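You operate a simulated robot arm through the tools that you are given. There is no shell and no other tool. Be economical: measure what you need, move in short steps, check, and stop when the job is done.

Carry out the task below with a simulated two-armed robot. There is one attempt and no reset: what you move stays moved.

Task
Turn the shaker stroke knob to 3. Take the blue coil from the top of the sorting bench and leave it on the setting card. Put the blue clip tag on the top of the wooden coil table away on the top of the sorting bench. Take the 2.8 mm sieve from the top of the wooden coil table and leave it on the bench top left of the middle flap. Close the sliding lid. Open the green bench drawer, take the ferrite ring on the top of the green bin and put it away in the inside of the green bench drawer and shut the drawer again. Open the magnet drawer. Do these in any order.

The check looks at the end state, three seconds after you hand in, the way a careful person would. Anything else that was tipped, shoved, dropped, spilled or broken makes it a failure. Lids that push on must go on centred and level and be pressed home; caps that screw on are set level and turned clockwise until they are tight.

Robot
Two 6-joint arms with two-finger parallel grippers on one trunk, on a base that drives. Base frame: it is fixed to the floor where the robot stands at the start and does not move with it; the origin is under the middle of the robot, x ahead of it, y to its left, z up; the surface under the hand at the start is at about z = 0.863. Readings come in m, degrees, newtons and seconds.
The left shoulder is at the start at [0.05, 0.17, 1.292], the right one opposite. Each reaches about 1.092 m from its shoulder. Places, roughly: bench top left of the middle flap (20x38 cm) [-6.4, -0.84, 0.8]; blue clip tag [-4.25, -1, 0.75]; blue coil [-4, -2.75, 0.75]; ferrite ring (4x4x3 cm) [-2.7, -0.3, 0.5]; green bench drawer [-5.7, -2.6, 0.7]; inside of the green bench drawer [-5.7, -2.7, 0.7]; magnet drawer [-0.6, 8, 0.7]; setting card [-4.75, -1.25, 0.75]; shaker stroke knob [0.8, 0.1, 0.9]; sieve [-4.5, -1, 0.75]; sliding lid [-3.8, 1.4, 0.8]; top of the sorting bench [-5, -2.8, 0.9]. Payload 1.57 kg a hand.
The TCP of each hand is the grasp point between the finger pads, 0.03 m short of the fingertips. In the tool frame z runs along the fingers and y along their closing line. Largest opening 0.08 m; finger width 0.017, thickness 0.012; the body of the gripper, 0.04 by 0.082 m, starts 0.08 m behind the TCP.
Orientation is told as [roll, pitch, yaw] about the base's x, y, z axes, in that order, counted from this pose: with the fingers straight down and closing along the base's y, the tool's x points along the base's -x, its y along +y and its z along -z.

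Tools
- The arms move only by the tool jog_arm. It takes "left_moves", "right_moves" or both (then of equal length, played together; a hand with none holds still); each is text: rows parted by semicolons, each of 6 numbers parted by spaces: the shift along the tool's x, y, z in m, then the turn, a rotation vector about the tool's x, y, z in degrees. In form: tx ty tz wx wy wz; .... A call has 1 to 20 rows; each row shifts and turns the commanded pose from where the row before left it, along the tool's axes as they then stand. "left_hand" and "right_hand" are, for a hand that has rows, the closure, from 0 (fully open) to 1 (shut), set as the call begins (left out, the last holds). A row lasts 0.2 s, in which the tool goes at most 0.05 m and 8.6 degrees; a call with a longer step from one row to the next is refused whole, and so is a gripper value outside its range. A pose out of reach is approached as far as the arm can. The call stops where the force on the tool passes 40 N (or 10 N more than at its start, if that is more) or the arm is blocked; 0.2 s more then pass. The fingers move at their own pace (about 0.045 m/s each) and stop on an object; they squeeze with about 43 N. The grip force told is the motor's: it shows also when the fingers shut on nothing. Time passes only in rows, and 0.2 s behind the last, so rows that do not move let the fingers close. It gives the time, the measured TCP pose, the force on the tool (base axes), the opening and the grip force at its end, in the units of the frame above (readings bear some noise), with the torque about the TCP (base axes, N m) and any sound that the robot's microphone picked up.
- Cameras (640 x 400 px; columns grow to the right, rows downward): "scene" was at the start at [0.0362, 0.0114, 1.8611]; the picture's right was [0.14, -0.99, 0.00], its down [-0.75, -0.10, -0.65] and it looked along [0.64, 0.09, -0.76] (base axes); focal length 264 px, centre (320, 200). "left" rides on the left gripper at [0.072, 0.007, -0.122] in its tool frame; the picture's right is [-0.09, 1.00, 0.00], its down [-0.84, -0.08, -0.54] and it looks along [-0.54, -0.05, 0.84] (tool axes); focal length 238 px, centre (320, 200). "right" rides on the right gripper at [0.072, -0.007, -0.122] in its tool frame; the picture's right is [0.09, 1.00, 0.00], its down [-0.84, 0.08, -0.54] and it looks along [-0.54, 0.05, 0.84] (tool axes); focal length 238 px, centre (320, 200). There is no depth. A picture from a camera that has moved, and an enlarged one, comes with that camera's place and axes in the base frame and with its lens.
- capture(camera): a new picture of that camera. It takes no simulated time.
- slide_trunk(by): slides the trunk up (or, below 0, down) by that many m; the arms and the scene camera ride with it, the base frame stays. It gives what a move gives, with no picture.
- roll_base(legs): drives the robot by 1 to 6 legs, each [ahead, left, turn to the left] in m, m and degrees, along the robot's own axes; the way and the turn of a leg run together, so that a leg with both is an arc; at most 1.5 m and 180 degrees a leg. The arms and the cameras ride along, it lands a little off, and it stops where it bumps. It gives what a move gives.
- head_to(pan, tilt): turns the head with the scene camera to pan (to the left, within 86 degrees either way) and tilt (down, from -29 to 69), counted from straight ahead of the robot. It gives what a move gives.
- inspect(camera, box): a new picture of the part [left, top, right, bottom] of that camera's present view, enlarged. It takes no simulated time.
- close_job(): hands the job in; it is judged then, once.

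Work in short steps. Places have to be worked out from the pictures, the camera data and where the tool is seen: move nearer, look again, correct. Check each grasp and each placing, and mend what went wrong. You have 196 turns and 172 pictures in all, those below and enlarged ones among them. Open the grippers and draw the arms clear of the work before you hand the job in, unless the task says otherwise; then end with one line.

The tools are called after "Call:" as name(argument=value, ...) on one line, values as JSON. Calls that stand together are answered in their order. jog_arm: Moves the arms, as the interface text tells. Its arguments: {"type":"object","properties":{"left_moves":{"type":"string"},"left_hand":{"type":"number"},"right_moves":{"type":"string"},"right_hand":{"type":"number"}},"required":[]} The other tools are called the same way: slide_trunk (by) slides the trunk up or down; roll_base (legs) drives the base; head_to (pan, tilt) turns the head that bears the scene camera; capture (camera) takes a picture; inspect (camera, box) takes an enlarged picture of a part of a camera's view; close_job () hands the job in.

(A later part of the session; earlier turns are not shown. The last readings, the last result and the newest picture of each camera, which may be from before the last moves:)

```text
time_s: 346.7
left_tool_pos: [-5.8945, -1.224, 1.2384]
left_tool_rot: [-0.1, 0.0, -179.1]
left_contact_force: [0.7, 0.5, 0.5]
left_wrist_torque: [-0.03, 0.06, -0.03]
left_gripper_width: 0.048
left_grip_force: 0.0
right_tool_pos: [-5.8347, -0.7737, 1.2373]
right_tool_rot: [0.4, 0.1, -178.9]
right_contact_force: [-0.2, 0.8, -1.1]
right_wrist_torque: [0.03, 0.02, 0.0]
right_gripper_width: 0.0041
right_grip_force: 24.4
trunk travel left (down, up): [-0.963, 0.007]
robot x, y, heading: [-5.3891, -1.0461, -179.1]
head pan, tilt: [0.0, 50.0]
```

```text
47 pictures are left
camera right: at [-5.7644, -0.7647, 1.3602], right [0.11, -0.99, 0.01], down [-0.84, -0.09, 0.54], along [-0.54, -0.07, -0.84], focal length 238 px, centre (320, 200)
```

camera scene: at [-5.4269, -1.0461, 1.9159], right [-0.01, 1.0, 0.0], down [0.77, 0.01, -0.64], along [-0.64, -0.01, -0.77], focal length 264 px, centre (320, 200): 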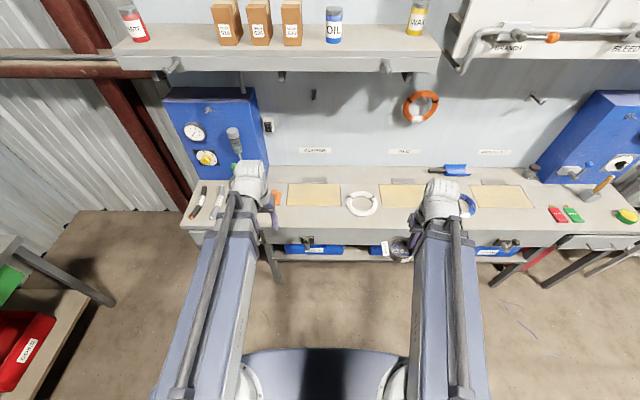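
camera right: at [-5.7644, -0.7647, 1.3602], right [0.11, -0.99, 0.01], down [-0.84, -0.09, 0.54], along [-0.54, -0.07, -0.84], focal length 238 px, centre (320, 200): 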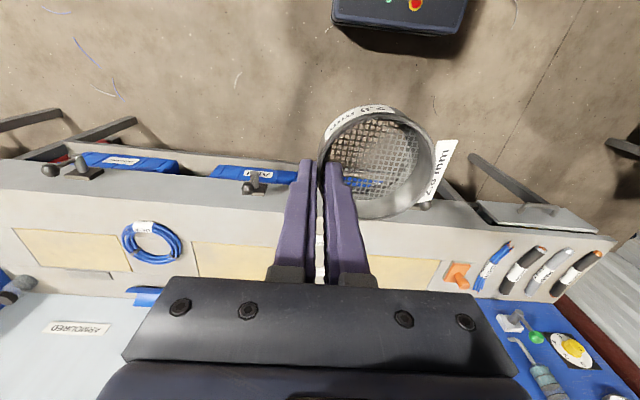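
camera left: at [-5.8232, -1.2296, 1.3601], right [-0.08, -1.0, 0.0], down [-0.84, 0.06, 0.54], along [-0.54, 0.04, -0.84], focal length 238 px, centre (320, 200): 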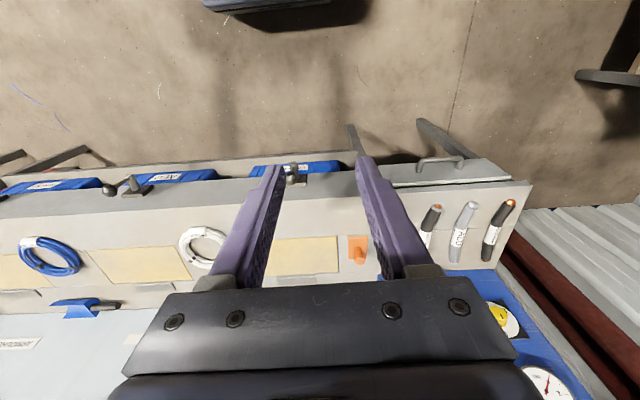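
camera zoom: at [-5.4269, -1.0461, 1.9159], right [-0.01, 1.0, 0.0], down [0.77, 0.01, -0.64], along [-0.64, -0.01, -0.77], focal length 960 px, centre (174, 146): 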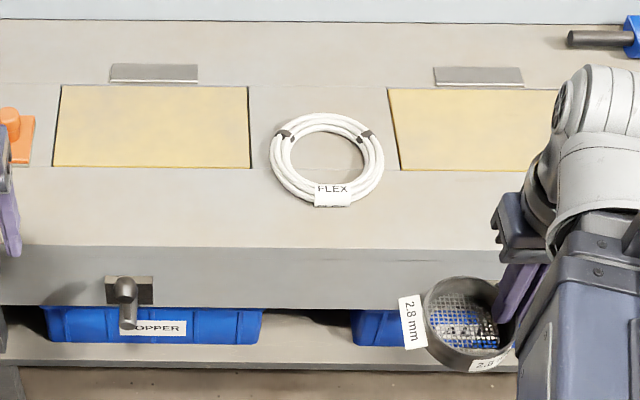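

The gap left of the middle flap is y −0.956…−0.745 with the white coil at (−6.28, −0.85); free space remains behind it. I target the sieve centre at (−6.455, −0.85). I lower to z 1.0 (under the shelf), roll ahead 0.2, and extend.

Call:
slide_trunk(by=-0.235)

Call:
roll_base(legs=[[0.2, 0, 0]])

Call:
jog_arm(right_moves="-0.04 0.003 0 0 0 0;-0.04 0.003 0 0 0 0;-0.04 0.003 0 0 0 0;-0.04 0.003 0 0 0 0;-0.04 0.003 0 0 0 0;-0.04 0.003 0 0 0 0;-0.04 0.003 0 0 0 0;-0.04 0.003 0 0 0 0;-0.04 0.004 0 0 0 0;-0.04 0.004 0 0 0 0;0 0 0 0 0 0")

Call:
capture(camera="right")

Call:
inspect(camera="scene", box=[280, 60, 480, 200])

```text
time_s: 349.2
left_tool_pos: [-5.8953, -1.2226, 1.0031]
left_tool_rot: [-0.1, 0.1, -179.3]
left_contact_force: [0.0, -0.2, 0.3]
left_wrist_torque: [0.02, -0.02, 0.03]
left_gripper_width: 0.048
left_grip_force: 0.0
right_tool_pos: [-5.8358, -0.7738, 1.0018]
right_tool_rot: [0.4, 0.1, -179.0]
right_contact_force: [0.3, 0.1, -0.6]
right_wrist_torque: [0.07, 0.02, -0.03]
right_gripper_width: 0.0038
right_grip_force: 24.4
trunk travel left (down, up): [-0.728, 0.242]
robot x, y, heading: [-5.3878, -1.0491, -178.9]
head pan, tilt: [0.0, 50.0]
```

```text
time_s: 350.8
left_tool_pos: [-6.0956, -1.2246, 1.0025]
left_tool_rot: [-0.1, 0.2, -179.2]
left_contact_force: [-1.1, 0.2, -0.5]
left_wrist_torque: [0.0, -0.02, -0.02]
left_gripper_width: 0.0479
left_grip_force: 0.1
right_tool_pos: [-6.0349, -0.776, 1.0015]
right_tool_rot: [0.4, 0.2, -179.0]
right_contact_force: [0.7, -0.1, -0.7]
right_wrist_torque: [0.0, -0.02, 0.01]
right_gripper_width: 0.0037
right_grip_force: 24.7
trunk travel left (down, up): [-0.728, 0.242]
robot x, y, heading: [-5.587, -1.0513, -179.3]
head pan, tilt: [0.0, 50.0]
```

```text
time_s: 353.2
left_tool_pos: [-6.0932, -1.2261, 1.0018]
left_tool_rot: [-0.1, 0.1, -179.0]
left_contact_force: [0.8, 0.0, 0.3]
left_wrist_torque: [-0.03, 0.0, -0.01]
left_gripper_width: 0.0481
left_grip_force: 0.1
right_tool_pos: [-6.4323, -0.8149, 1.0024]
right_tool_rot: [0.4, 0.1, -178.9]
right_contact_force: [0.1, -1.5, -1.1]
right_wrist_torque: [0.04, -0.01, 0.03]
right_gripper_width: 0.0033
right_grip_force: 24.6
trunk travel left (down, up): [-0.728, 0.242]
robot x, y, heading: [-5.5886, -1.0476, -179.1]
head pan, tilt: [0.0, 50.0]
```

```text
46 pictures are left
camera right: at [-6.3614, -0.8067, 1.1254], right [0.11, -0.99, 0.01], down [-0.84, -0.09, 0.54], along [-0.54, -0.07, -0.84], focal length 238 px, centre (320, 200)
```

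right: 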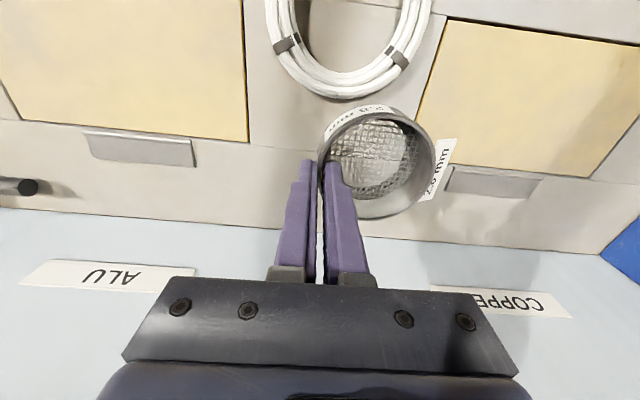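

```text
2.86 times, centred on (380, 130) of scene
camera zoom: at [-5.625, -1.0488, 1.681], right [-0.01, 1.0, 0.0], down [0.77, 0.01, -0.64], along [-0.64, -0.01, -0.77], focal length 754 px, centre (149, 400)
```

zoom: 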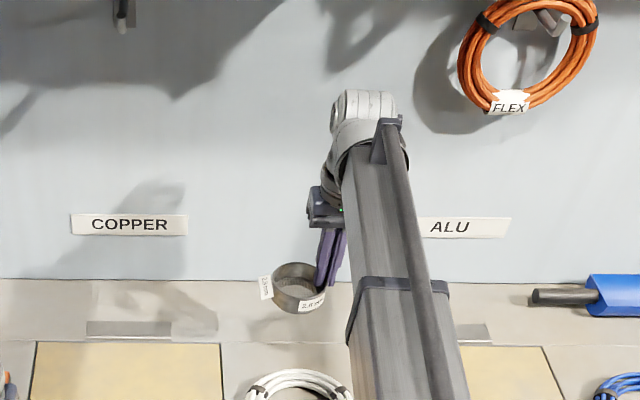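

The coil's far edge is at x≈−6.40 and the wall at −6.55; I move the sieve 3.5 cm further back (centre ≈ −6.46), then lower.

Call:
jog_arm(right_moves="-0.018 0 0 0 0 0;-0.017 0 0 0 0 0;0 0 0 0 0 0")

Call:
slide_trunk(by=-0.065)

Call:
capture(camera="right")

```text
time_s: 354.0
left_tool_pos: [-6.0947, -1.2265, 1.0026]
left_tool_rot: [-0.1, 0.0, -179.1]
left_contact_force: [1.2, -0.3, 1.0]
left_wrist_torque: [-0.02, 0.01, -0.02]
left_gripper_width: 0.0478
left_grip_force: 0.0
right_tool_pos: [-6.4676, -0.8164, 1.0037]
right_tool_rot: [0.4, 0.1, -178.9]
right_contact_force: [-0.3, -0.1, -1.5]
right_wrist_torque: [0.04, 0.0, -0.03]
right_gripper_width: 0.0035
right_grip_force: 24.2
trunk travel left (down, up): [-0.728, 0.242]
robot x, y, heading: [-5.5865, -1.0528, -179.1]
head pan, tilt: [0.0, 50.0]
```

```text
time_s: 355.0
left_tool_pos: [-6.0939, -1.226, 0.9377]
left_tool_rot: [-0.1, 0.1, -179.2]
left_contact_force: [0.0, 0.0, 0.8]
left_wrist_torque: [0.01, 0.02, -0.03]
left_gripper_width: 0.048
left_grip_force: 0.3
right_tool_pos: [-6.4671, -0.8156, 0.9384]
right_tool_rot: [0.4, 0.1, -178.8]
right_contact_force: [-0.4, -0.3, -1.5]
right_wrist_torque: [0.04, 0.04, 0.0]
right_gripper_width: 0.0038
right_grip_force: 24.9
trunk travel left (down, up): [-0.663, 0.307]
robot x, y, heading: [-5.5898, -1.0471, -179.1]
head pan, tilt: [0.0, 50.0]
```

```text
44 pictures are left
camera right: at [-6.3971, -0.8069, 1.0603], right [0.11, -0.99, 0.01], down [-0.84, -0.09, 0.54], along [-0.54, -0.07, -0.84], focal length 238 px, centre (320, 200)
```

right: 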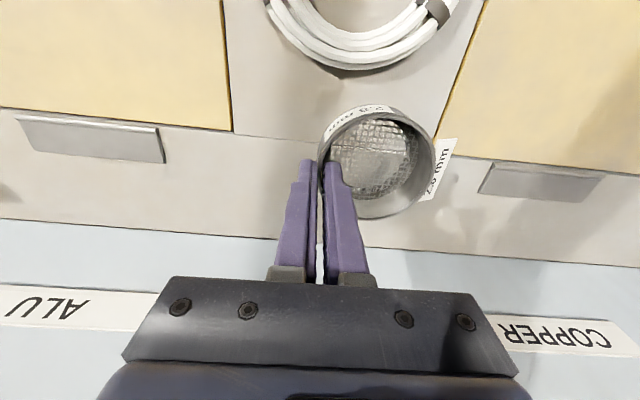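

Clear. I lower 2.5 cm to set it down.

Call:
slide_trunk(by=-0.025)

Call:
slide_trunk(by=-0.006)

Call:
capture(camera="right")

```text
time_s: 355.7
left_tool_pos: [-6.0921, -1.2264, 0.9122]
left_tool_rot: [-0.1, 0.1, -179.3]
left_contact_force: [-0.6, -0.6, 1.0]
left_wrist_torque: [-0.03, 0.03, 0.01]
left_gripper_width: 0.0482
left_grip_force: 0.1
right_tool_pos: [-6.4666, -0.8159, 0.9125]
right_tool_rot: [0.4, 0.1, -178.9]
right_contact_force: [0.1, -0.3, -0.7]
right_wrist_torque: [-0.01, 0.02, -0.01]
right_gripper_width: 0.0033
right_grip_force: 24.6
trunk travel left (down, up): [-0.638, 0.332]
robot x, y, heading: [-5.5848, -1.0493, -179.3]
head pan, tilt: [0.0, 50.0]
```

```text
time_s: 356.3
left_tool_pos: [-6.0938, -1.2272, 0.9062]
left_tool_rot: [-0.2, 0.1, -179.2]
left_contact_force: [-0.3, -0.2, -0.5]
left_wrist_torque: [0.01, -0.02, 0.0]
left_gripper_width: 0.048
left_grip_force: 0.0
right_tool_pos: [-6.4683, -0.8151, 0.9059]
right_tool_rot: [0.4, 0.1, -178.8]
right_contact_force: [-0.2, 0.1, -0.4]
right_wrist_torque: [0.06, 0.02, 0.0]
right_gripper_width: 0.0037
right_grip_force: 24.6
trunk travel left (down, up): [-0.632, 0.338]
robot x, y, heading: [-5.5907, -1.0521, -179.1]
head pan, tilt: [0.0, 50.0]
```

```text
43 pictures are left
camera right: at [-6.3971, -0.8069, 1.0292], right [0.11, -0.99, 0.01], down [-0.84, -0.09, 0.54], along [-0.54, -0.07, -0.84], focal length 238 px, centre (320, 200)
```

right: 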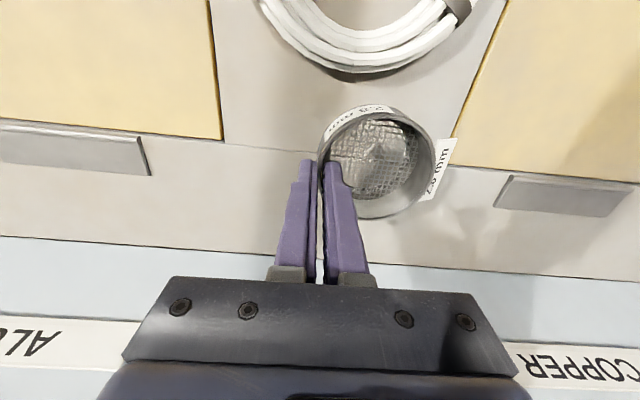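

No contact yet. I continue down in small steps.

Call:
slide_trunk(by=-0.012)

Call:
slide_trunk(by=-0.01)

Call:
capture(camera="right")

Call:
capture(camera="left")

```text
time_s: 356.9
left_tool_pos: [-6.0939, -1.2262, 0.8942]
left_tool_rot: [-0.1, 0.1, -179.2]
left_contact_force: [-0.2, -0.3, 0.3]
left_wrist_torque: [0.03, 0.0, 0.05]
left_gripper_width: 0.0481
left_grip_force: 0.1
right_tool_pos: [-6.4674, -0.8154, 0.8941]
right_tool_rot: [0.4, 0.0, -178.8]
right_contact_force: [-0.3, 0.3, -1.5]
right_wrist_torque: [0.05, 0.0, -0.04]
right_gripper_width: 0.0034
right_grip_force: 24.4
trunk travel left (down, up): [-0.62, 0.35]
robot x, y, heading: [-5.5874, -1.0495, -179.2]
head pan, tilt: [0.0, 50.0]
```

```text
time_s: 357.5
left_tool_pos: [-6.0939, -1.2266, 0.8839]
left_tool_rot: [-0.1, 0.1, -179.3]
left_contact_force: [0.3, -0.3, -0.3]
left_wrist_torque: [-0.01, -0.02, 0.01]
left_gripper_width: 0.0479
left_grip_force: 0.2
right_tool_pos: [-6.4685, -0.8155, 0.8846]
right_tool_rot: [0.4, 0.1, -178.9]
right_contact_force: [-0.3, -0.3, -0.6]
right_wrist_torque: [-0.01, 0.0, -0.03]
right_gripper_width: 0.0036
right_grip_force: 24.1
trunk travel left (down, up): [-0.61, 0.36]
robot x, y, heading: [-5.5908, -1.0473, -179.3]
head pan, tilt: [0.0, 50.0]
```

```text
42 pictures are left
camera right: at [-6.3971, -0.8069, 1.0072], right [0.11, -0.99, 0.01], down [-0.84, -0.09, 0.54], along [-0.54, -0.07, -0.84], focal length 238 px, centre (320, 200)
```

right: 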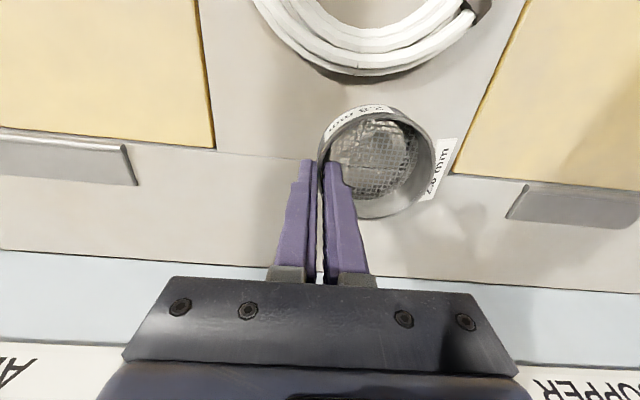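

```text
41 pictures are left
camera left: at [-6.0218, -1.2321, 1.0071], right [-0.08, -1.0, 0.0], down [-0.84, 0.06, 0.54], along [-0.54, 0.04, -0.84], focal length 238 px, centre (320, 200)
```

left: 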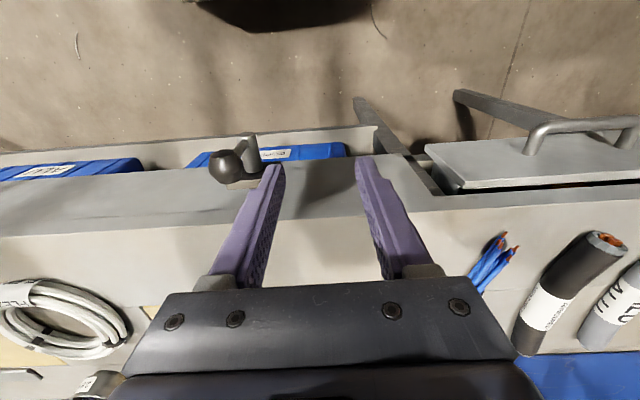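

Re-triangulating, this bench top is at z≈0.83. About 1.2 cm remain; I continue down gently.

Call:
slide_trunk(by=-0.009)

Call:
slide_trunk(by=-0.005)

```text
time_s: 358.1
left_tool_pos: [-6.0928, -1.2269, 0.8761]
left_tool_rot: [-0.1, 0.1, -179.2]
left_contact_force: [0.3, 0.1, 0.6]
left_wrist_torque: [-0.02, 0.02, -0.02]
left_gripper_width: 0.048
left_grip_force: 0.0
right_tool_pos: [-6.4675, -0.8156, 0.8754]
right_tool_rot: [0.4, 0.1, -179.0]
right_contact_force: [0.1, -0.6, -1.0]
right_wrist_torque: [0.03, -0.01, 0.03]
right_gripper_width: 0.0036
right_grip_force: 24.8
trunk travel left (down, up): [-0.601, 0.369]
robot x, y, heading: [-5.5879, -1.0517, -179.2]
head pan, tilt: [0.0, 50.0]
```

```text
time_s: 358.6
left_tool_pos: [-6.0944, -1.226, 0.8702]
left_tool_rot: [0.0, 0.0, -179.2]
left_contact_force: [-0.8, -0.3, 0.9]
left_wrist_torque: [0.02, -0.01, -0.02]
left_gripper_width: 0.0481
left_grip_force: 0.0
right_tool_pos: [-6.4676, -0.8148, 0.87]
right_tool_rot: [0.4, 0.1, -178.9]
right_contact_force: [0.2, -0.6, -0.8]
right_wrist_torque: [0.04, 0.01, 0.02]
right_gripper_width: 0.0035
right_grip_force: 24.5
trunk travel left (down, up): [-0.596, 0.374]
robot x, y, heading: [-5.5876, -1.0513, -179.4]
head pan, tilt: [0.0, 50.0]
```

Still free; a few more millimetres at a time.

Call:
slide_trunk(by=-0.006)

Call:
slide_trunk(by=-0.006)

Call:
inspect(camera="right", box=[220, 20, 500, 260])

```text
time_s: 359.1
left_tool_pos: [-6.0933, -1.2266, 0.8652]
left_tool_rot: [-0.2, 0.1, -179.2]
left_contact_force: [-0.3, -0.1, 0.3]
left_wrist_torque: [0.0, 0.02, -0.02]
left_gripper_width: 0.0479
left_grip_force: 0.1
right_tool_pos: [-6.4683, -0.8143, 0.8643]
right_tool_rot: [0.3, 0.0, -178.9]
right_contact_force: [0.3, -0.7, -2.0]
right_wrist_torque: [0.02, 0.02, 0.03]
right_gripper_width: 0.0035
right_grip_force: 24.3
trunk travel left (down, up): [-0.59, 0.38]
robot x, y, heading: [-5.587, -1.0518, -179.1]
head pan, tilt: [0.0, 50.0]
```

```text
time_s: 359.7
left_tool_pos: [-6.0938, -1.2256, 0.8582]
left_tool_rot: [-0.1, 0.1, -179.1]
left_contact_force: [0.8, -1.2, -0.2]
left_wrist_torque: [-0.01, 0.04, -0.02]
left_gripper_width: 0.0482
left_grip_force: 0.1
right_tool_pos: [-6.4677, -0.816, 0.8587]
right_tool_rot: [0.5, 0.2, -178.8]
right_contact_force: [0.1, -0.3, -0.7]
right_wrist_torque: [0.05, 0.03, 0.0]
right_gripper_width: 0.0036
right_grip_force: 24.7
trunk travel left (down, up): [-0.584, 0.386]
robot x, y, heading: [-5.5875, -1.0461, -178.9]
head pan, tilt: [0.0, 50.0]
```

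```text
1.67 times, centred on (360, 140) of right
camera zoom: at [-6.3971, -0.8069, 0.9812], right [0.11, -0.99, 0.01], down [-0.84, -0.09, 0.54], along [-0.54, -0.07, -0.84], focal length 397 px, centre (253, 300)
```

zoom: 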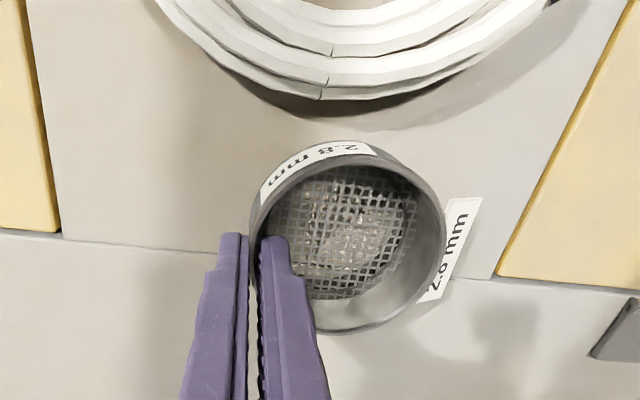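

From the gap's apparent width the bench top is nearer z≈0.805. Another ~1 cm to go.

Call:
slide_trunk(by=-0.008)

Call:
slide_trunk(by=-0.006)

```text
time_s: 360.3
left_tool_pos: [-6.0932, -1.2264, 0.8509]
left_tool_rot: [-0.3, 0.1, -179.2]
left_contact_force: [0.2, -0.4, -0.4]
left_wrist_torque: [0.01, -0.01, 0.04]
left_gripper_width: 0.048
left_grip_force: 0.0
right_tool_pos: [-6.4683, -0.8159, 0.8514]
right_tool_rot: [0.4, 0.0, -179.0]
right_contact_force: [-2.6, 1.4, 12.7]
right_wrist_torque: [-0.06, 0.17, -0.07]
right_gripper_width: 0.0034
right_grip_force: 24.4
trunk travel left (down, up): [-0.576, 0.394]
robot x, y, heading: [-5.5858, -1.0511, -179.5]
head pan, tilt: [0.0, 50.0]
```

```text
time_s: 360.8
left_tool_pos: [-6.0927, -1.2249, 0.8448]
left_tool_rot: [-0.2, 0.1, -179.2]
left_contact_force: [-0.8, -0.7, 0.0]
left_wrist_torque: [0.01, 0.01, 0.01]
left_gripper_width: 0.0481
left_grip_force: 0.1
right_tool_pos: [-6.4663, -0.8163, 0.845]
right_tool_rot: [0.4, 0.0, -178.9]
right_contact_force: [0.7, 1.6, 12.8]
right_wrist_torque: [-0.06, -0.07, -0.03]
right_gripper_width: 0.0032
right_grip_force: 24.5
trunk travel left (down, up): [-0.57, 0.4]
robot x, y, heading: [-5.5883, -1.0478, -179.0]
head pan, tilt: [0.0, 50.0]
```

Contact — the sieve rests on the bench. I open moderately, raise 0.13, and check.

Call:
jog_arm(right_moves="0 0 0 0 0 0;0 0 0 0 0 0;0 0 0 0 0 0", right_hand=0.6)

Call:
slide_trunk(by=0.14)

Call:
capture(camera="right")

```text
time_s: 361.6
left_tool_pos: [-6.0937, -1.227, 0.8443]
left_tool_rot: [-0.1, 0.1, -179.2]
left_contact_force: [0.2, -0.2, 0.6]
left_wrist_torque: [-0.02, 0.0, 0.04]
left_gripper_width: 0.048
left_grip_force: 0.0
right_tool_pos: [-6.4682, -0.8155, 0.844]
right_tool_rot: [0.4, 0.2, -179.0]
right_contact_force: [0.2, 0.0, 0.1]
right_wrist_torque: [-0.02, 0.01, 0.0]
right_gripper_width: 0.0318
right_grip_force: 0.0
trunk travel left (down, up): [-0.57, 0.4]
robot x, y, heading: [-5.5873, -1.0511, -179.4]
head pan, tilt: [0.0, 50.0]
```

```text
time_s: 363.3
left_tool_pos: [-6.0933, -1.2261, 0.9844]
left_tool_rot: [-0.1, 0.3, -179.2]
left_contact_force: [-0.7, 0.4, 0.2]
left_wrist_torque: [0.01, 0.03, 0.0]
left_gripper_width: 0.048
left_grip_force: 0.0
right_tool_pos: [-6.4679, -0.8153, 0.9848]
right_tool_rot: [0.5, 0.1, -178.8]
right_contact_force: [-0.1, 0.3, -0.6]
right_wrist_torque: [0.0, 0.02, 0.01]
right_gripper_width: 0.0318
right_grip_force: 0.1
trunk travel left (down, up): [-0.71, 0.26]
robot x, y, heading: [-5.5865, -1.0525, -179.5]
head pan, tilt: [0.0, 50.0]
```

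```text
39 pictures are left
camera right: at [-6.3972, -0.8069, 1.1071], right [0.11, -0.99, 0.01], down [-0.84, -0.09, 0.54], along [-0.54, -0.07, -0.84], focal length 238 px, centre (320, 200)
```

right: 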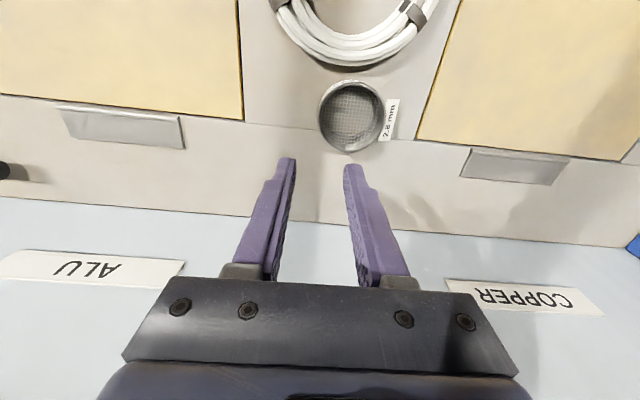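

The sieve stands on the strip left of the middle flap. I retract the right hand, raise, back off and strafe north, then turn toward +x for the trip to the magnet drawer.

Call:
jog_arm(right_moves="0.039 -0.003 0 0 0 0;0.039 -0.003 0 0 0 0;0.039 -0.003 0 0 0 0;0.039 -0.003 0 0 0 0;0.039 -0.003 0 0 0 0;0.039 -0.003 0 0 0 0;0.039 -0.003 0 0 0 0;0.039 -0.003 0 0 0 0;0.039 -0.003 0 0 0 0;0.039 -0.003 0 0 0 0;0.039 0 0 0 0 0;0 0 0 0 0 0")

Call:
slide_trunk(by=0.25)

Call:
roll_base(legs=[[-0.25, 0, 0], [0, -1.5, 0], [0, 0, -180], [1.4, 0, 0], [1.4, 0, 0]])

Call:
head_to(pan=60, tilt=20)

Call:
capture(camera="scene")

```text
time_s: 365.9
left_tool_pos: [-6.0932, -1.2252, 0.9838]
left_tool_rot: [-0.1, 0.2, -179.2]
left_contact_force: [1.5, -0.6, -0.3]
left_wrist_torque: [0.0, -0.01, 0.0]
left_gripper_width: 0.048
left_grip_force: 0.0
right_tool_pos: [-6.0405, -0.7774, 0.9832]
right_tool_rot: [0.4, 0.1, -178.8]
right_contact_force: [-0.8, -0.5, 0.5]
right_wrist_torque: [-0.06, -0.05, -0.01]
right_gripper_width: 0.032
right_grip_force: 0.0
trunk travel left (down, up): [-0.71, 0.26]
robot x, y, heading: [-5.5879, -1.0527, -179.0]
head pan, tilt: [0.0, 50.0]
```

```text
time_s: 368.5
left_tool_pos: [-6.0922, -1.2271, 1.2359]
left_tool_rot: [-0.1, 0.1, -179.2]
left_contact_force: [0.4, -0.6, -0.7]
left_wrist_torque: [-0.02, -0.02, 0.03]
left_gripper_width: 0.048
left_grip_force: 0.1
right_tool_pos: [-6.042, -0.7786, 1.2347]
right_tool_rot: [0.4, 0.2, -179.0]
right_contact_force: [0.9, -0.2, -0.1]
right_wrist_torque: [-0.01, -0.03, 0.03]
right_gripper_width: 0.032
right_grip_force: 0.1
trunk travel left (down, up): [-0.96, 0.01]
robot x, y, heading: [-5.5907, -1.0496, -179.1]
head pan, tilt: [0.0, 50.0]
```

```text
time_s: 397.8
left_tool_pos: [-2.0564, 0.8069, 1.234]
left_tool_rot: [-0.1, 0.2, 2.9]
left_contact_force: [-0.1, -0.5, 0.3]
left_wrist_torque: [-0.02, 0.01, 0.01]
left_gripper_width: 0.0479
left_grip_force: 0.0
right_tool_pos: [-2.0926, 0.3567, 1.234]
right_tool_rot: [0.4, 0.1, 3.1]
right_contact_force: [0.0, 0.5, 0.5]
right_wrist_torque: [-0.01, -0.01, 0.02]
right_gripper_width: 0.0318
right_grip_force: 0.1
trunk travel left (down, up): [-0.96, 0.01]
robot x, y, heading: [-2.5563, 0.6114, 2.8]
head pan, tilt: [0.0, 50.0]
```

```text
time_s: 399.1
left_tool_pos: [-2.0569, 0.8069, 1.2349]
left_tool_rot: [-0.1, 0.1, 2.9]
left_contact_force: [0.5, 0.6, 0.5]
left_wrist_torque: [0.02, -0.01, 0.01]
left_gripper_width: 0.048
left_grip_force: 0.1
right_tool_pos: [-2.0933, 0.3572, 1.2343]
right_tool_rot: [0.4, 0.1, 3.2]
right_contact_force: [-0.5, 0.1, -0.2]
right_wrist_torque: [-0.01, -0.03, 0.06]
right_gripper_width: 0.032
right_grip_force: 0.1
trunk travel left (down, up): [-0.96, 0.01]
robot x, y, heading: [-2.5559, 0.6087, 2.7]
head pan, tilt: [60.0, 20.0]
```

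```text
38 pictures are left
camera scene: at [-2.5535, 0.6929, 1.9585], right [0.89, -0.46, 0.0], down [-0.16, -0.3, -0.94], along [0.43, 0.84, -0.34], focal length 264 px, centre (320, 200)
```

scene: 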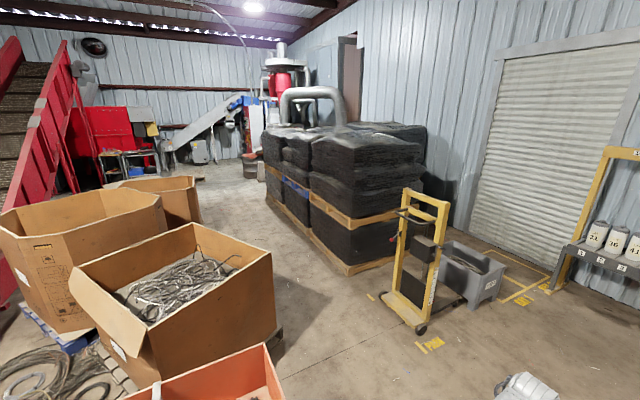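

The aisle between the cardboard boxes (x<−2.1) and the bales (x>−1.1) leads north to the magnet machine. I drive to x≈−1.6, turn to +y and go up.

Call:
roll_base(legs=[[0.95, 0, 0], [0, 0, 87.2], [1.5, 0, 0], [1.5, 0, 0]])

Call:
head_to(pan=-15, tilt=20)

Call:
capture(camera="scene")

```text
time_s: 421.7
left_tool_pos: [-1.7585, 4.1523, 1.2351]
left_tool_rot: [-0.1, 0.3, 89.5]
left_contact_force: [-0.1, 0.0, 0.3]
left_wrist_torque: [-0.02, -0.05, -0.01]
left_gripper_width: 0.0483
left_grip_force: 0.1
right_tool_pos: [-1.3106, 4.0894, 1.2343]
right_tool_rot: [0.5, 0.2, 89.8]
right_contact_force: [0.7, -0.5, -0.2]
right_wrist_torque: [-0.01, 0.0, 0.0]
right_gripper_width: 0.0322
right_grip_force: 0.1
trunk travel left (down, up): [-0.96, 0.01]
robot x, y, heading: [-1.5905, 3.6439, 89.4]
head pan, tilt: [60.0, 20.0]
```

```text
time_s: 423.2
left_tool_pos: [-1.757, 4.1518, 1.2351]
left_tool_rot: [-0.1, 0.3, 89.4]
left_contact_force: [-0.2, -0.2, -0.1]
left_wrist_torque: [0.01, 0.0, -0.01]
left_gripper_width: 0.0481
left_grip_force: 0.2
right_tool_pos: [-1.3109, 4.089, 1.2339]
right_tool_rot: [0.4, 0.2, 89.9]
right_contact_force: [0.4, -0.3, 0.3]
right_wrist_torque: [0.03, 0.0, 0.0]
right_gripper_width: 0.032
right_grip_force: 0.2
trunk travel left (down, up): [-0.96, 0.01]
robot x, y, heading: [-1.5927, 3.641, 89.4]
head pan, tilt: [-15.0, 20.0]
```

```text
37 pictures are left
camera scene: at [-1.5684, 3.6926, 1.9585], right [0.96, -0.27, 0.0], down [-0.09, -0.33, -0.94], along [0.25, 0.91, -0.34], focal length 264 px, centre (320, 200)
```

scene: 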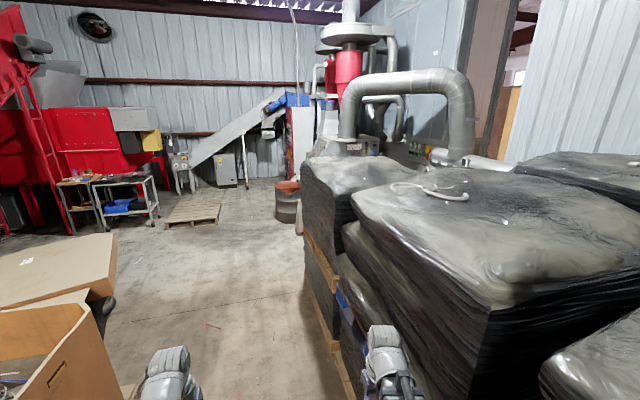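

I continue 1.6 m and look toward the machine.

Call:
roll_base(legs=[[1.5, 0.08, 0], [0.4, 0, 0]])

Call:
head_to(pan=-25, tilt=25)

Call:
capture(camera="scene")

```text
refused: leg 1 is longer than a leg can be; nothing moved
```

```text
time_s: 423.9
left_tool_pos: [-1.7592, 4.152, 1.2338]
left_tool_rot: [0.0, 0.1, 89.5]
left_contact_force: [0.1, 0.1, 0.3]
left_wrist_torque: [-0.05, -0.02, -0.02]
left_gripper_width: 0.0481
left_grip_force: 0.1
right_tool_pos: [-1.3101, 4.0888, 1.2359]
right_tool_rot: [0.4, 0.1, 89.8]
right_contact_force: [0.9, 0.1, 0.4]
right_wrist_torque: [0.0, 0.01, 0.0]
right_gripper_width: 0.0321
right_grip_force: 0.1
trunk travel left (down, up): [-0.96, 0.01]
robot x, y, heading: [-1.5932, 3.6415, 89.4]
head pan, tilt: [-25.0, 25.0]
```

```text
36 pictures are left
camera scene: at [-1.5536, 3.686, 1.9505], right [0.9, -0.43, 0.0], down [-0.18, -0.38, -0.91], along [0.39, 0.82, -0.42], focal length 264 px, centre (320, 200)
```

scene: 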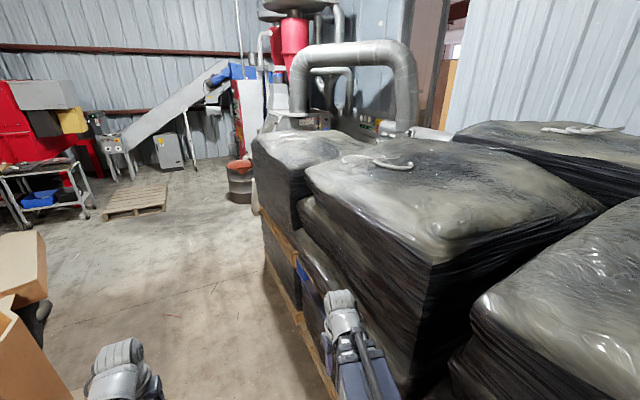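

The leg was too long; I use shorter ones.

Call:
roll_base(legs=[[1.4, 0.08, 0], [0.7, 0, 0]])

Call:
head_to(pan=-35, tilt=25)

Call:
capture(camera="scene")

```text
time_s: 434.4
left_tool_pos: [-1.8123, 6.2697, 1.2339]
left_tool_rot: [-0.1, 0.2, 89.4]
left_contact_force: [-0.5, 0.6, 0.4]
left_wrist_torque: [-0.02, -0.01, 0.0]
left_gripper_width: 0.0479
left_grip_force: 0.1
right_tool_pos: [-1.364, 6.2063, 1.2336]
right_tool_rot: [0.5, 0.1, 89.6]
right_contact_force: [-0.3, -0.6, 0.2]
right_wrist_torque: [-0.01, -0.02, -0.02]
right_gripper_width: 0.032
right_grip_force: 0.0
trunk travel left (down, up): [-0.96, 0.01]
robot x, y, heading: [-1.6431, 5.7619, 89.2]
head pan, tilt: [-25.0, 25.0]
```

```text
time_s: 435.1
left_tool_pos: [-1.8109, 6.2702, 1.2343]
left_tool_rot: [-0.1, 0.0, 89.4]
left_contact_force: [0.0, 0.2, 0.2]
left_wrist_torque: [0.03, 0.0, 0.01]
left_gripper_width: 0.048
left_grip_force: 0.1
right_tool_pos: [-1.3637, 6.206, 1.2344]
right_tool_rot: [0.5, 0.1, 89.6]
right_contact_force: [-0.2, 0.5, 0.0]
right_wrist_torque: [0.0, -0.01, 0.04]
right_gripper_width: 0.0321
right_grip_force: 0.2
trunk travel left (down, up): [-0.96, 0.01]
robot x, y, heading: [-1.6488, 5.7623, 89.4]
head pan, tilt: [-35.0, 25.0]
```

```text
35 pictures are left
camera scene: at [-1.5942, 5.7957, 1.9505], right [0.81, -0.58, 0.0], down [-0.25, -0.34, -0.91], along [0.53, 0.74, -0.42], focal length 264 px, centre (320, 200)
```

scene: 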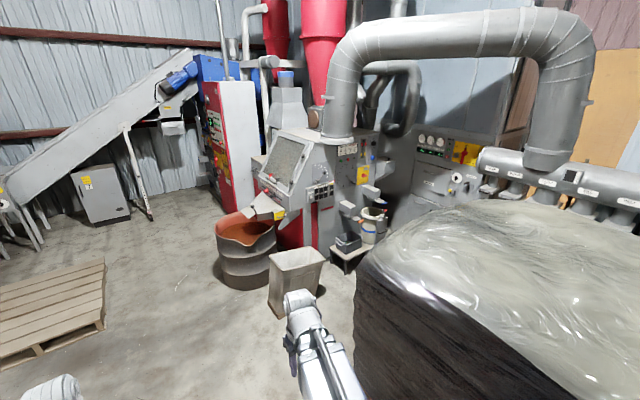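

The magnet drawer should be near pixel (273, 214). I zoom there.

Call:
inspect(camera="scene", box=[210, 120, 400, 290])

```text
2.35 times, centred on (305, 205) of scene
camera zoom: at [-1.5942, 5.7957, 1.9505], right [0.81, -0.58, 0.0], down [-0.25, -0.34, -0.91], along [0.53, 0.74, -0.42], focal length 621 px, centre (355, 188)
```

zoom: 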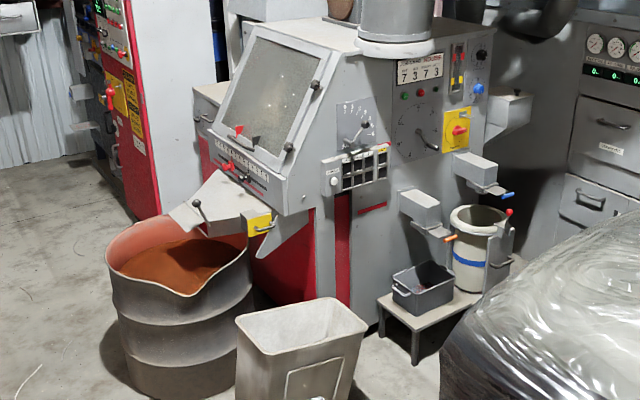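

The yellow-fronted drawer with a handle on the chute's side (≈(−0.55, 7.95, 0.69)) is the magnet drawer, with a grey bin standing in front at (−0.74, 7.38). I move up to about (−1.45, 6.6) and look more closely.

Call:
roll_base(legs=[[0.85, -0.2, 0]])

Call:
head_to(pan=-35, tilt=42)

Call:
capture(camera="scene")

Call:
inspect(camera="scene", box=[260, 80, 420, 200])

```text
time_s: 439.8
left_tool_pos: [-1.5997, 7.1218, 1.2345]
left_tool_rot: [0.0, 0.1, 89.4]
left_contact_force: [-0.3, -0.6, 0.0]
left_wrist_torque: [-0.03, 0.0, -0.03]
left_gripper_width: 0.0479
left_grip_force: 0.0
right_tool_pos: [-1.1523, 7.0577, 1.2351]
right_tool_rot: [0.3, 0.0, 89.6]
right_contact_force: [0.1, 0.8, 0.3]
right_wrist_torque: [-0.03, -0.01, -0.03]
right_gripper_width: 0.0321
right_grip_force: 0.1
trunk travel left (down, up): [-0.96, 0.01]
robot x, y, heading: [-1.4346, 6.6123, 89.3]
head pan, tilt: [-35.0, 25.0]
```

```text
time_s: 440.6
left_tool_pos: [-1.601, 7.1224, 1.2344]
left_tool_rot: [0.0, 0.1, 89.4]
left_contact_force: [-0.1, -0.6, -0.6]
left_wrist_torque: [0.0, 0.03, -0.02]
left_gripper_width: 0.048
left_grip_force: 0.1
right_tool_pos: [-1.1528, 7.058, 1.2347]
right_tool_rot: [0.4, 0.0, 89.7]
right_contact_force: [0.2, 0.2, 0.5]
right_wrist_torque: [0.05, 0.0, 0.0]
right_gripper_width: 0.0323
right_grip_force: 0.1
trunk travel left (down, up): [-0.96, 0.01]
robot x, y, heading: [-1.4351, 6.6114, 89.5]
head pan, tilt: [-35.0, 42.0]
```

```text
33 pictures are left
camera scene: at [-1.3881, 6.6403, 1.9243], right [0.81, -0.58, 0.0], down [-0.39, -0.54, -0.74], along [0.43, 0.6, -0.67], focal length 264 px, centre (320, 200)
```

scene: 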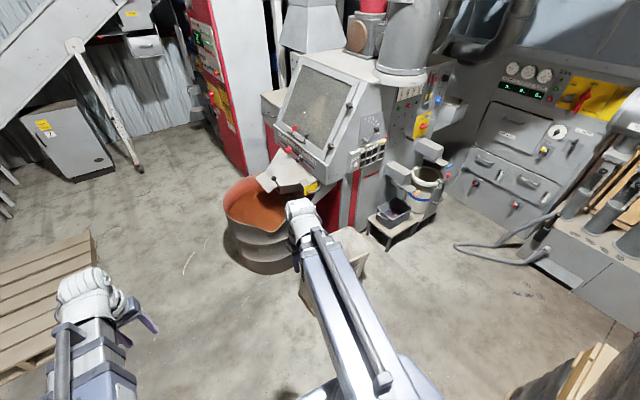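

```text
3.33 times, centred on (340, 140) of scene
camera zoom: at [-1.3881, 6.6403, 1.9243], right [0.81, -0.58, 0.0], down [-0.39, -0.54, -0.74], along [0.43, 0.6, -0.67], focal length 880 px, centre (253, 400)
```

zoom: 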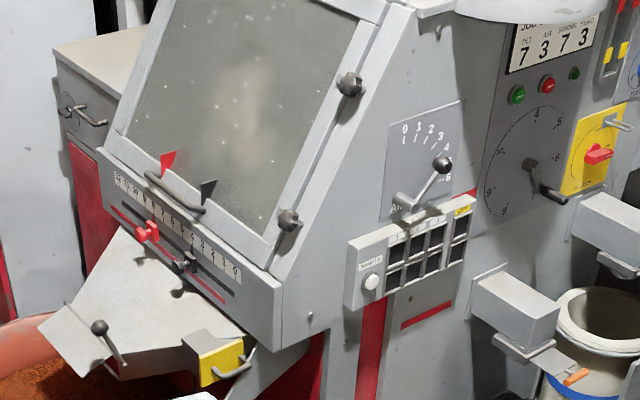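

Triangulating gives the handle bar at about (−0.626, 7.765, 0.778), running along x, drawer opening toward −y. I pitch the right hand forward (camera to the right side), then move the base to about (−1.2, 6.8).

Call:
jog_arm(right_moves="0 0 0 0 -8.2 0;0 0 0 0 -8.2 0;0 0 0 0 -8.2 0;0 0 0 0 -8.2 0;0 0 0 0 -8.2 0;0 0 0 0 -8.2 0;0 0 0 0 -8.2 0;0 0 0 0 -8.2 0;0 0 0 0 -8.2 0;0 0 0 0 -8.2 0;0 0 0 0 -8.0 0;0 0 0 0 0 0", right_hand=0)

Call:
jog_arm(right_moves="0 0 0 0 0 -8.2;0 0 0 0 0 -8.2;0 0 0 0 0 -8.2;0 0 0 0 0 -8.2;0 0 0 0 0 -8.2;0 0 0 0 0 -8.2;0 0 0 0 0 -8.2;0 0 0 0 0 -8.2;0 0 0 0 0 -8.2;0 0 0 0 0 -8.2;0 0 0 0 0 -8.0;0 0 0 0 0 0")

Call:
roll_base(legs=[[0.19, -0.23, 0]])

Call:
capture(camera="right")

```text
time_s: 443.2
left_tool_pos: [-1.5994, 7.1226, 1.2342]
left_tool_rot: [0.0, 0.2, 89.4]
left_contact_force: [0.2, 0.6, 0.0]
left_wrist_torque: [-0.01, 0.0, 0.0]
left_gripper_width: 0.0481
left_grip_force: 0.1
right_tool_pos: [-1.0785, 7.2436, 1.4551]
right_tool_rot: [69.0, -89.6, 20.7]
right_contact_force: [0.4, -0.5, -0.2]
right_wrist_torque: [0.01, -0.01, -0.01]
right_gripper_width: 0.0799
right_grip_force: 0.1
right hand out of reach, approached as far as the arm can: row 1, 2, 3, 4, 5, 6, 7, 8, 9, 10, 11
trunk travel left (down, up): [-0.96, 0.01]
robot x, y, heading: [-1.4374, 6.6103, 89.4]
head pan, tilt: [-35.0, 42.0]
```

```text
time_s: 445.8
left_tool_pos: [-1.6003, 7.1219, 1.2346]
left_tool_rot: [-0.1, 0.2, 89.4]
left_contact_force: [-0.5, 0.3, -0.3]
left_wrist_torque: [-0.02, -0.01, 0.04]
left_gripper_width: 0.0483
left_grip_force: 0.1
right_tool_pos: [-1.0847, 7.2478, 1.4447]
right_tool_rot: [-87.2, -1.6, 179.1]
right_contact_force: [0.0, 0.8, 0.2]
right_wrist_torque: [0.01, -0.01, -0.03]
right_gripper_width: 0.0797
right_grip_force: 0.1
right hand out of reach, approached as far as the arm can: row 11
trunk travel left (down, up): [-0.96, 0.01]
robot x, y, heading: [-1.4343, 6.6067, 89.5]
head pan, tilt: [-35.0, 42.0]
```

```text
time_s: 447.8
left_tool_pos: [-1.364, 7.3088, 1.2342]
left_tool_rot: [-0.1, 0.2, 89.3]
left_contact_force: [0.5, 0.9, -0.6]
left_wrist_torque: [0.01, 0.06, -0.03]
left_gripper_width: 0.0479
left_grip_force: 0.2
right_tool_pos: [-0.8478, 7.4334, 1.443]
right_tool_rot: [-87.4, -1.7, 179.0]
right_contact_force: [0.0, -0.1, 0.2]
right_wrist_torque: [0.02, 0.01, -0.01]
right_gripper_width: 0.0798
right_grip_force: 0.1
trunk travel left (down, up): [-0.96, 0.01]
robot x, y, heading: [-1.2051, 6.8001, 89.4]
head pan, tilt: [-35.0, 42.0]
```

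```text
31 pictures are left
camera right: at [-0.7791, 7.3113, 1.4546], right [0.06, -0.05, -1.0], down [-0.85, -0.53, -0.03], along [-0.53, 0.85, -0.07], focal length 238 px, centre (320, 200)
```

right: 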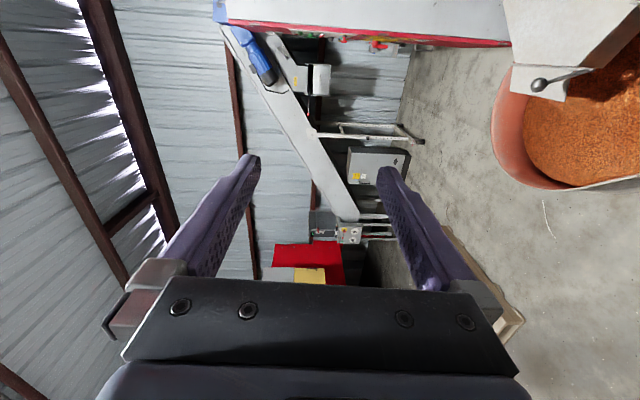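

The hand points forward. I shift it right to x≈−0.626, lower the trunk in stages, and look at the handle.

Call:
jog_arm(right_moves="0.037 0 0 0 0 0;0.037 0 0 0 0 0;0.037 0 0 0 0 0;0.037 0 0 0 0 0;0.037 0 0 0 0 0;0.037 0 0 0 0 0;0 0 0 0 0 0")

Call:
slide_trunk(by=-0.35)

Call:
slide_trunk(by=-0.2)

Call:
capture(camera="right")

Call:
capture(camera="scene")

```text
time_s: 449.4
left_tool_pos: [-1.3662, 7.3093, 1.2348]
left_tool_rot: [-0.3, 0.2, 89.3]
left_contact_force: [0.3, 0.2, -0.4]
left_wrist_torque: [0.02, -0.01, -0.01]
left_gripper_width: 0.0481
left_grip_force: 0.0
right_tool_pos: [-0.6361, 7.4362, 1.4372]
right_tool_rot: [-85.6, -3.1, 178.6]
right_contact_force: [-0.4, 0.4, 0.2]
right_wrist_torque: [-0.02, -0.03, 0.0]
right_gripper_width: 0.0799
right_grip_force: 0.0
right hand out of reach, approached as far as the arm can: row 4, 5, 6
trunk travel left (down, up): [-0.96, 0.01]
robot x, y, heading: [-1.2034, 6.7982, 89.4]
head pan, tilt: [-35.0, 42.0]
```

```text
time_s: 452.8
left_tool_pos: [-1.3647, 7.3103, 0.8845]
left_tool_rot: [-0.1, 0.2, 89.3]
left_contact_force: [0.6, 0.5, -0.8]
left_wrist_torque: [-0.01, 0.01, 0.0]
left_gripper_width: 0.0482
left_grip_force: 0.2
right_tool_pos: [-0.6351, 7.4359, 1.0888]
right_tool_rot: [-85.7, -3.3, 178.6]
right_contact_force: [-1.0, -0.1, -0.1]
right_wrist_torque: [0.02, -0.05, -0.01]
right_gripper_width: 0.0803
right_grip_force: 0.0
trunk travel left (down, up): [-0.61, 0.36]
robot x, y, heading: [-1.2058, 6.7995, 89.2]
head pan, tilt: [-35.0, 42.0]
```

```text
time_s: 455.0
left_tool_pos: [-1.3649, 7.3098, 0.6843]
left_tool_rot: [-0.1, 0.1, 89.3]
left_contact_force: [0.8, -0.3, 0.1]
left_wrist_torque: [0.03, 0.0, 0.03]
left_gripper_width: 0.048
left_grip_force: 0.0
right_tool_pos: [-0.6357, 7.4372, 0.8883]
right_tool_rot: [-85.8, -3.3, 178.6]
right_contact_force: [0.5, 0.3, -0.1]
right_wrist_torque: [-0.02, 0.02, 0.02]
right_gripper_width: 0.08
right_grip_force: 0.1
trunk travel left (down, up): [-0.41, 0.56]
robot x, y, heading: [-1.1991, 6.798, 89.0]
head pan, tilt: [-35.0, 42.0]
```

```text
30 pictures are left
camera right: at [-0.566, 7.3134, 0.9004], right [0.03, -0.08, -1.0], down [-0.85, -0.53, 0.01], along [-0.52, 0.85, -0.08], focal length 238 px, centre (320, 200)
```

right: 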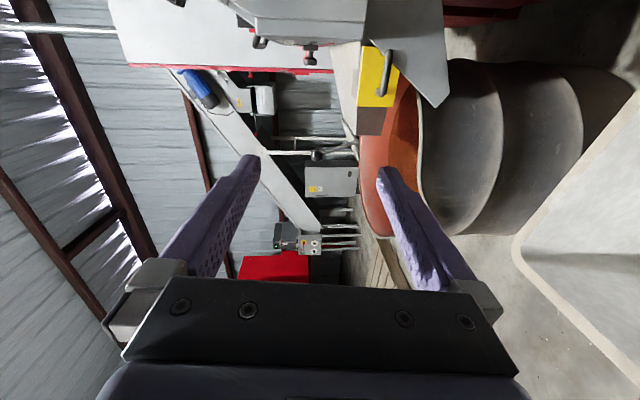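

```text
29 pictures are left
camera scene: at [-1.1539, 6.8273, 1.3743], right [0.81, -0.58, 0.0], down [-0.39, -0.54, -0.74], along [0.43, 0.6, -0.67], focal length 264 px, centre (320, 200)
```

scene: 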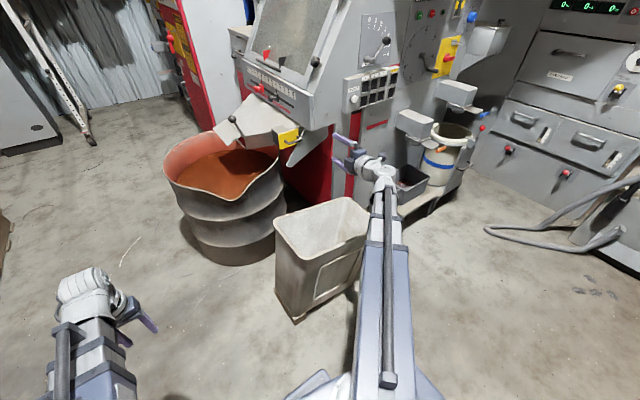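

Refined: handle at x −0.635…−0.555, y≈7.845, z≈0.725; the bin's rim is at z≈0.51, so the hand clears it. I shift the base 8 cm right and 3 cm ahead, lower to handle height, and look again.

Call:
roll_base(legs=[[0.03, -0.08, 0]])

Call:
jog_arm(right_moves="-0.02 0 0 0 0 0;-0.02 0 0 0 0 0;0 0 0.04 0 0 0;0 0 0.04 0 0 0;0 0 0.04 0 0 0;0 0 0 0 0 0")

Call:
slide_trunk(by=-0.16)

Call:
capture(camera="right")

Call:
inspect(camera="scene", box=[220, 60, 420, 200])

```text
time_s: 456.1
left_tool_pos: [-1.2847, 7.3378, 0.6839]
left_tool_rot: [-0.1, 0.2, 89.3]
left_contact_force: [0.0, 0.3, -0.4]
left_wrist_torque: [0.03, 0.03, -0.03]
left_gripper_width: 0.0482
left_grip_force: 0.1
right_tool_pos: [-0.5551, 7.4661, 0.8876]
right_tool_rot: [-85.5, -3.3, 178.6]
right_contact_force: [0.0, 0.2, -0.3]
right_wrist_torque: [-0.03, -0.01, -0.01]
right_gripper_width: 0.0799
right_grip_force: 0.0
trunk travel left (down, up): [-0.41, 0.56]
robot x, y, heading: [-1.119, 6.83, 89.2]
head pan, tilt: [-35.0, 42.0]
```

```text
time_s: 457.5
left_tool_pos: [-1.284, 7.3386, 0.6841]
left_tool_rot: [-0.1, 0.1, 89.3]
left_contact_force: [-0.2, 1.1, 0.2]
left_wrist_torque: [0.02, 0.0, -0.01]
left_gripper_width: 0.048
left_grip_force: 0.1
right_tool_pos: [-0.5905, 7.5858, 0.8875]
right_tool_rot: [-85.5, -3.3, 178.5]
right_contact_force: [0.4, 0.3, 0.1]
right_wrist_torque: [-0.01, 0.01, 0.0]
right_gripper_width: 0.0799
right_grip_force: 0.0
right hand out of reach, approached as far as the arm can: row 5
trunk travel left (down, up): [-0.41, 0.56]
robot x, y, heading: [-1.1196, 6.8297, 89.2]
head pan, tilt: [-35.0, 42.0]
```

```text
time_s: 459.3
left_tool_pos: [-1.2831, 7.3393, 0.5239]
left_tool_rot: [0.0, 0.1, 89.3]
left_contact_force: [0.0, 0.1, 0.4]
left_wrist_torque: [0.02, 0.01, -0.02]
left_gripper_width: 0.048
left_grip_force: 0.2
right_tool_pos: [-0.5921, 7.5864, 0.7277]
right_tool_rot: [-85.6, -3.3, 178.6]
right_contact_force: [-0.2, 0.3, 0.6]
right_wrist_torque: [0.0, -0.03, 0.0]
right_gripper_width: 0.0799
right_grip_force: 0.0
trunk travel left (down, up): [-0.25, 0.72]
robot x, y, heading: [-1.1179, 6.8305, 89.1]
head pan, tilt: [-35.0, 42.0]
```

```text
28 pictures are left
camera right: at [-0.5222, 7.4633, 0.7401], right [0.03, -0.08, -1.0], down [-0.85, -0.53, 0.01], along [-0.52, 0.85, -0.09], focal length 238 px, centre (320, 200)
```

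right: 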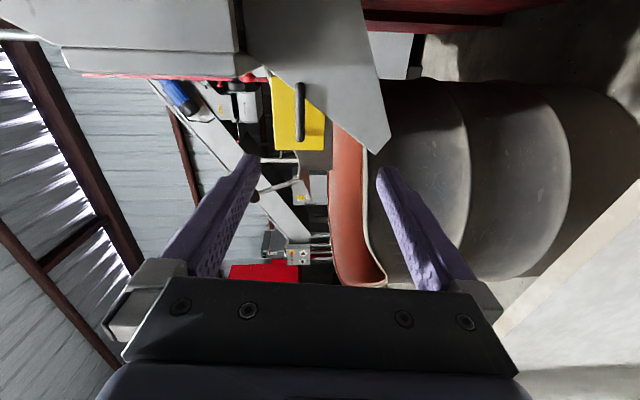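

```text
2.86 times, centred on (320, 130) of scene
camera zoom: at [-1.0729, 6.8566, 1.2143], right [0.81, -0.58, 0.0], down [-0.39, -0.54, -0.74], along [0.43, 0.6, -0.67], focal length 754 px, centre (320, 400)
```

zoom: 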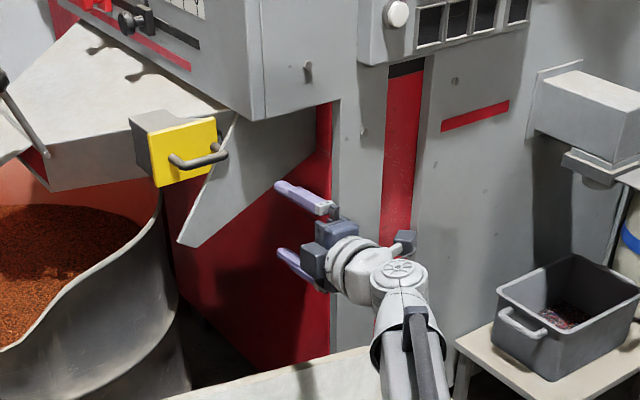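

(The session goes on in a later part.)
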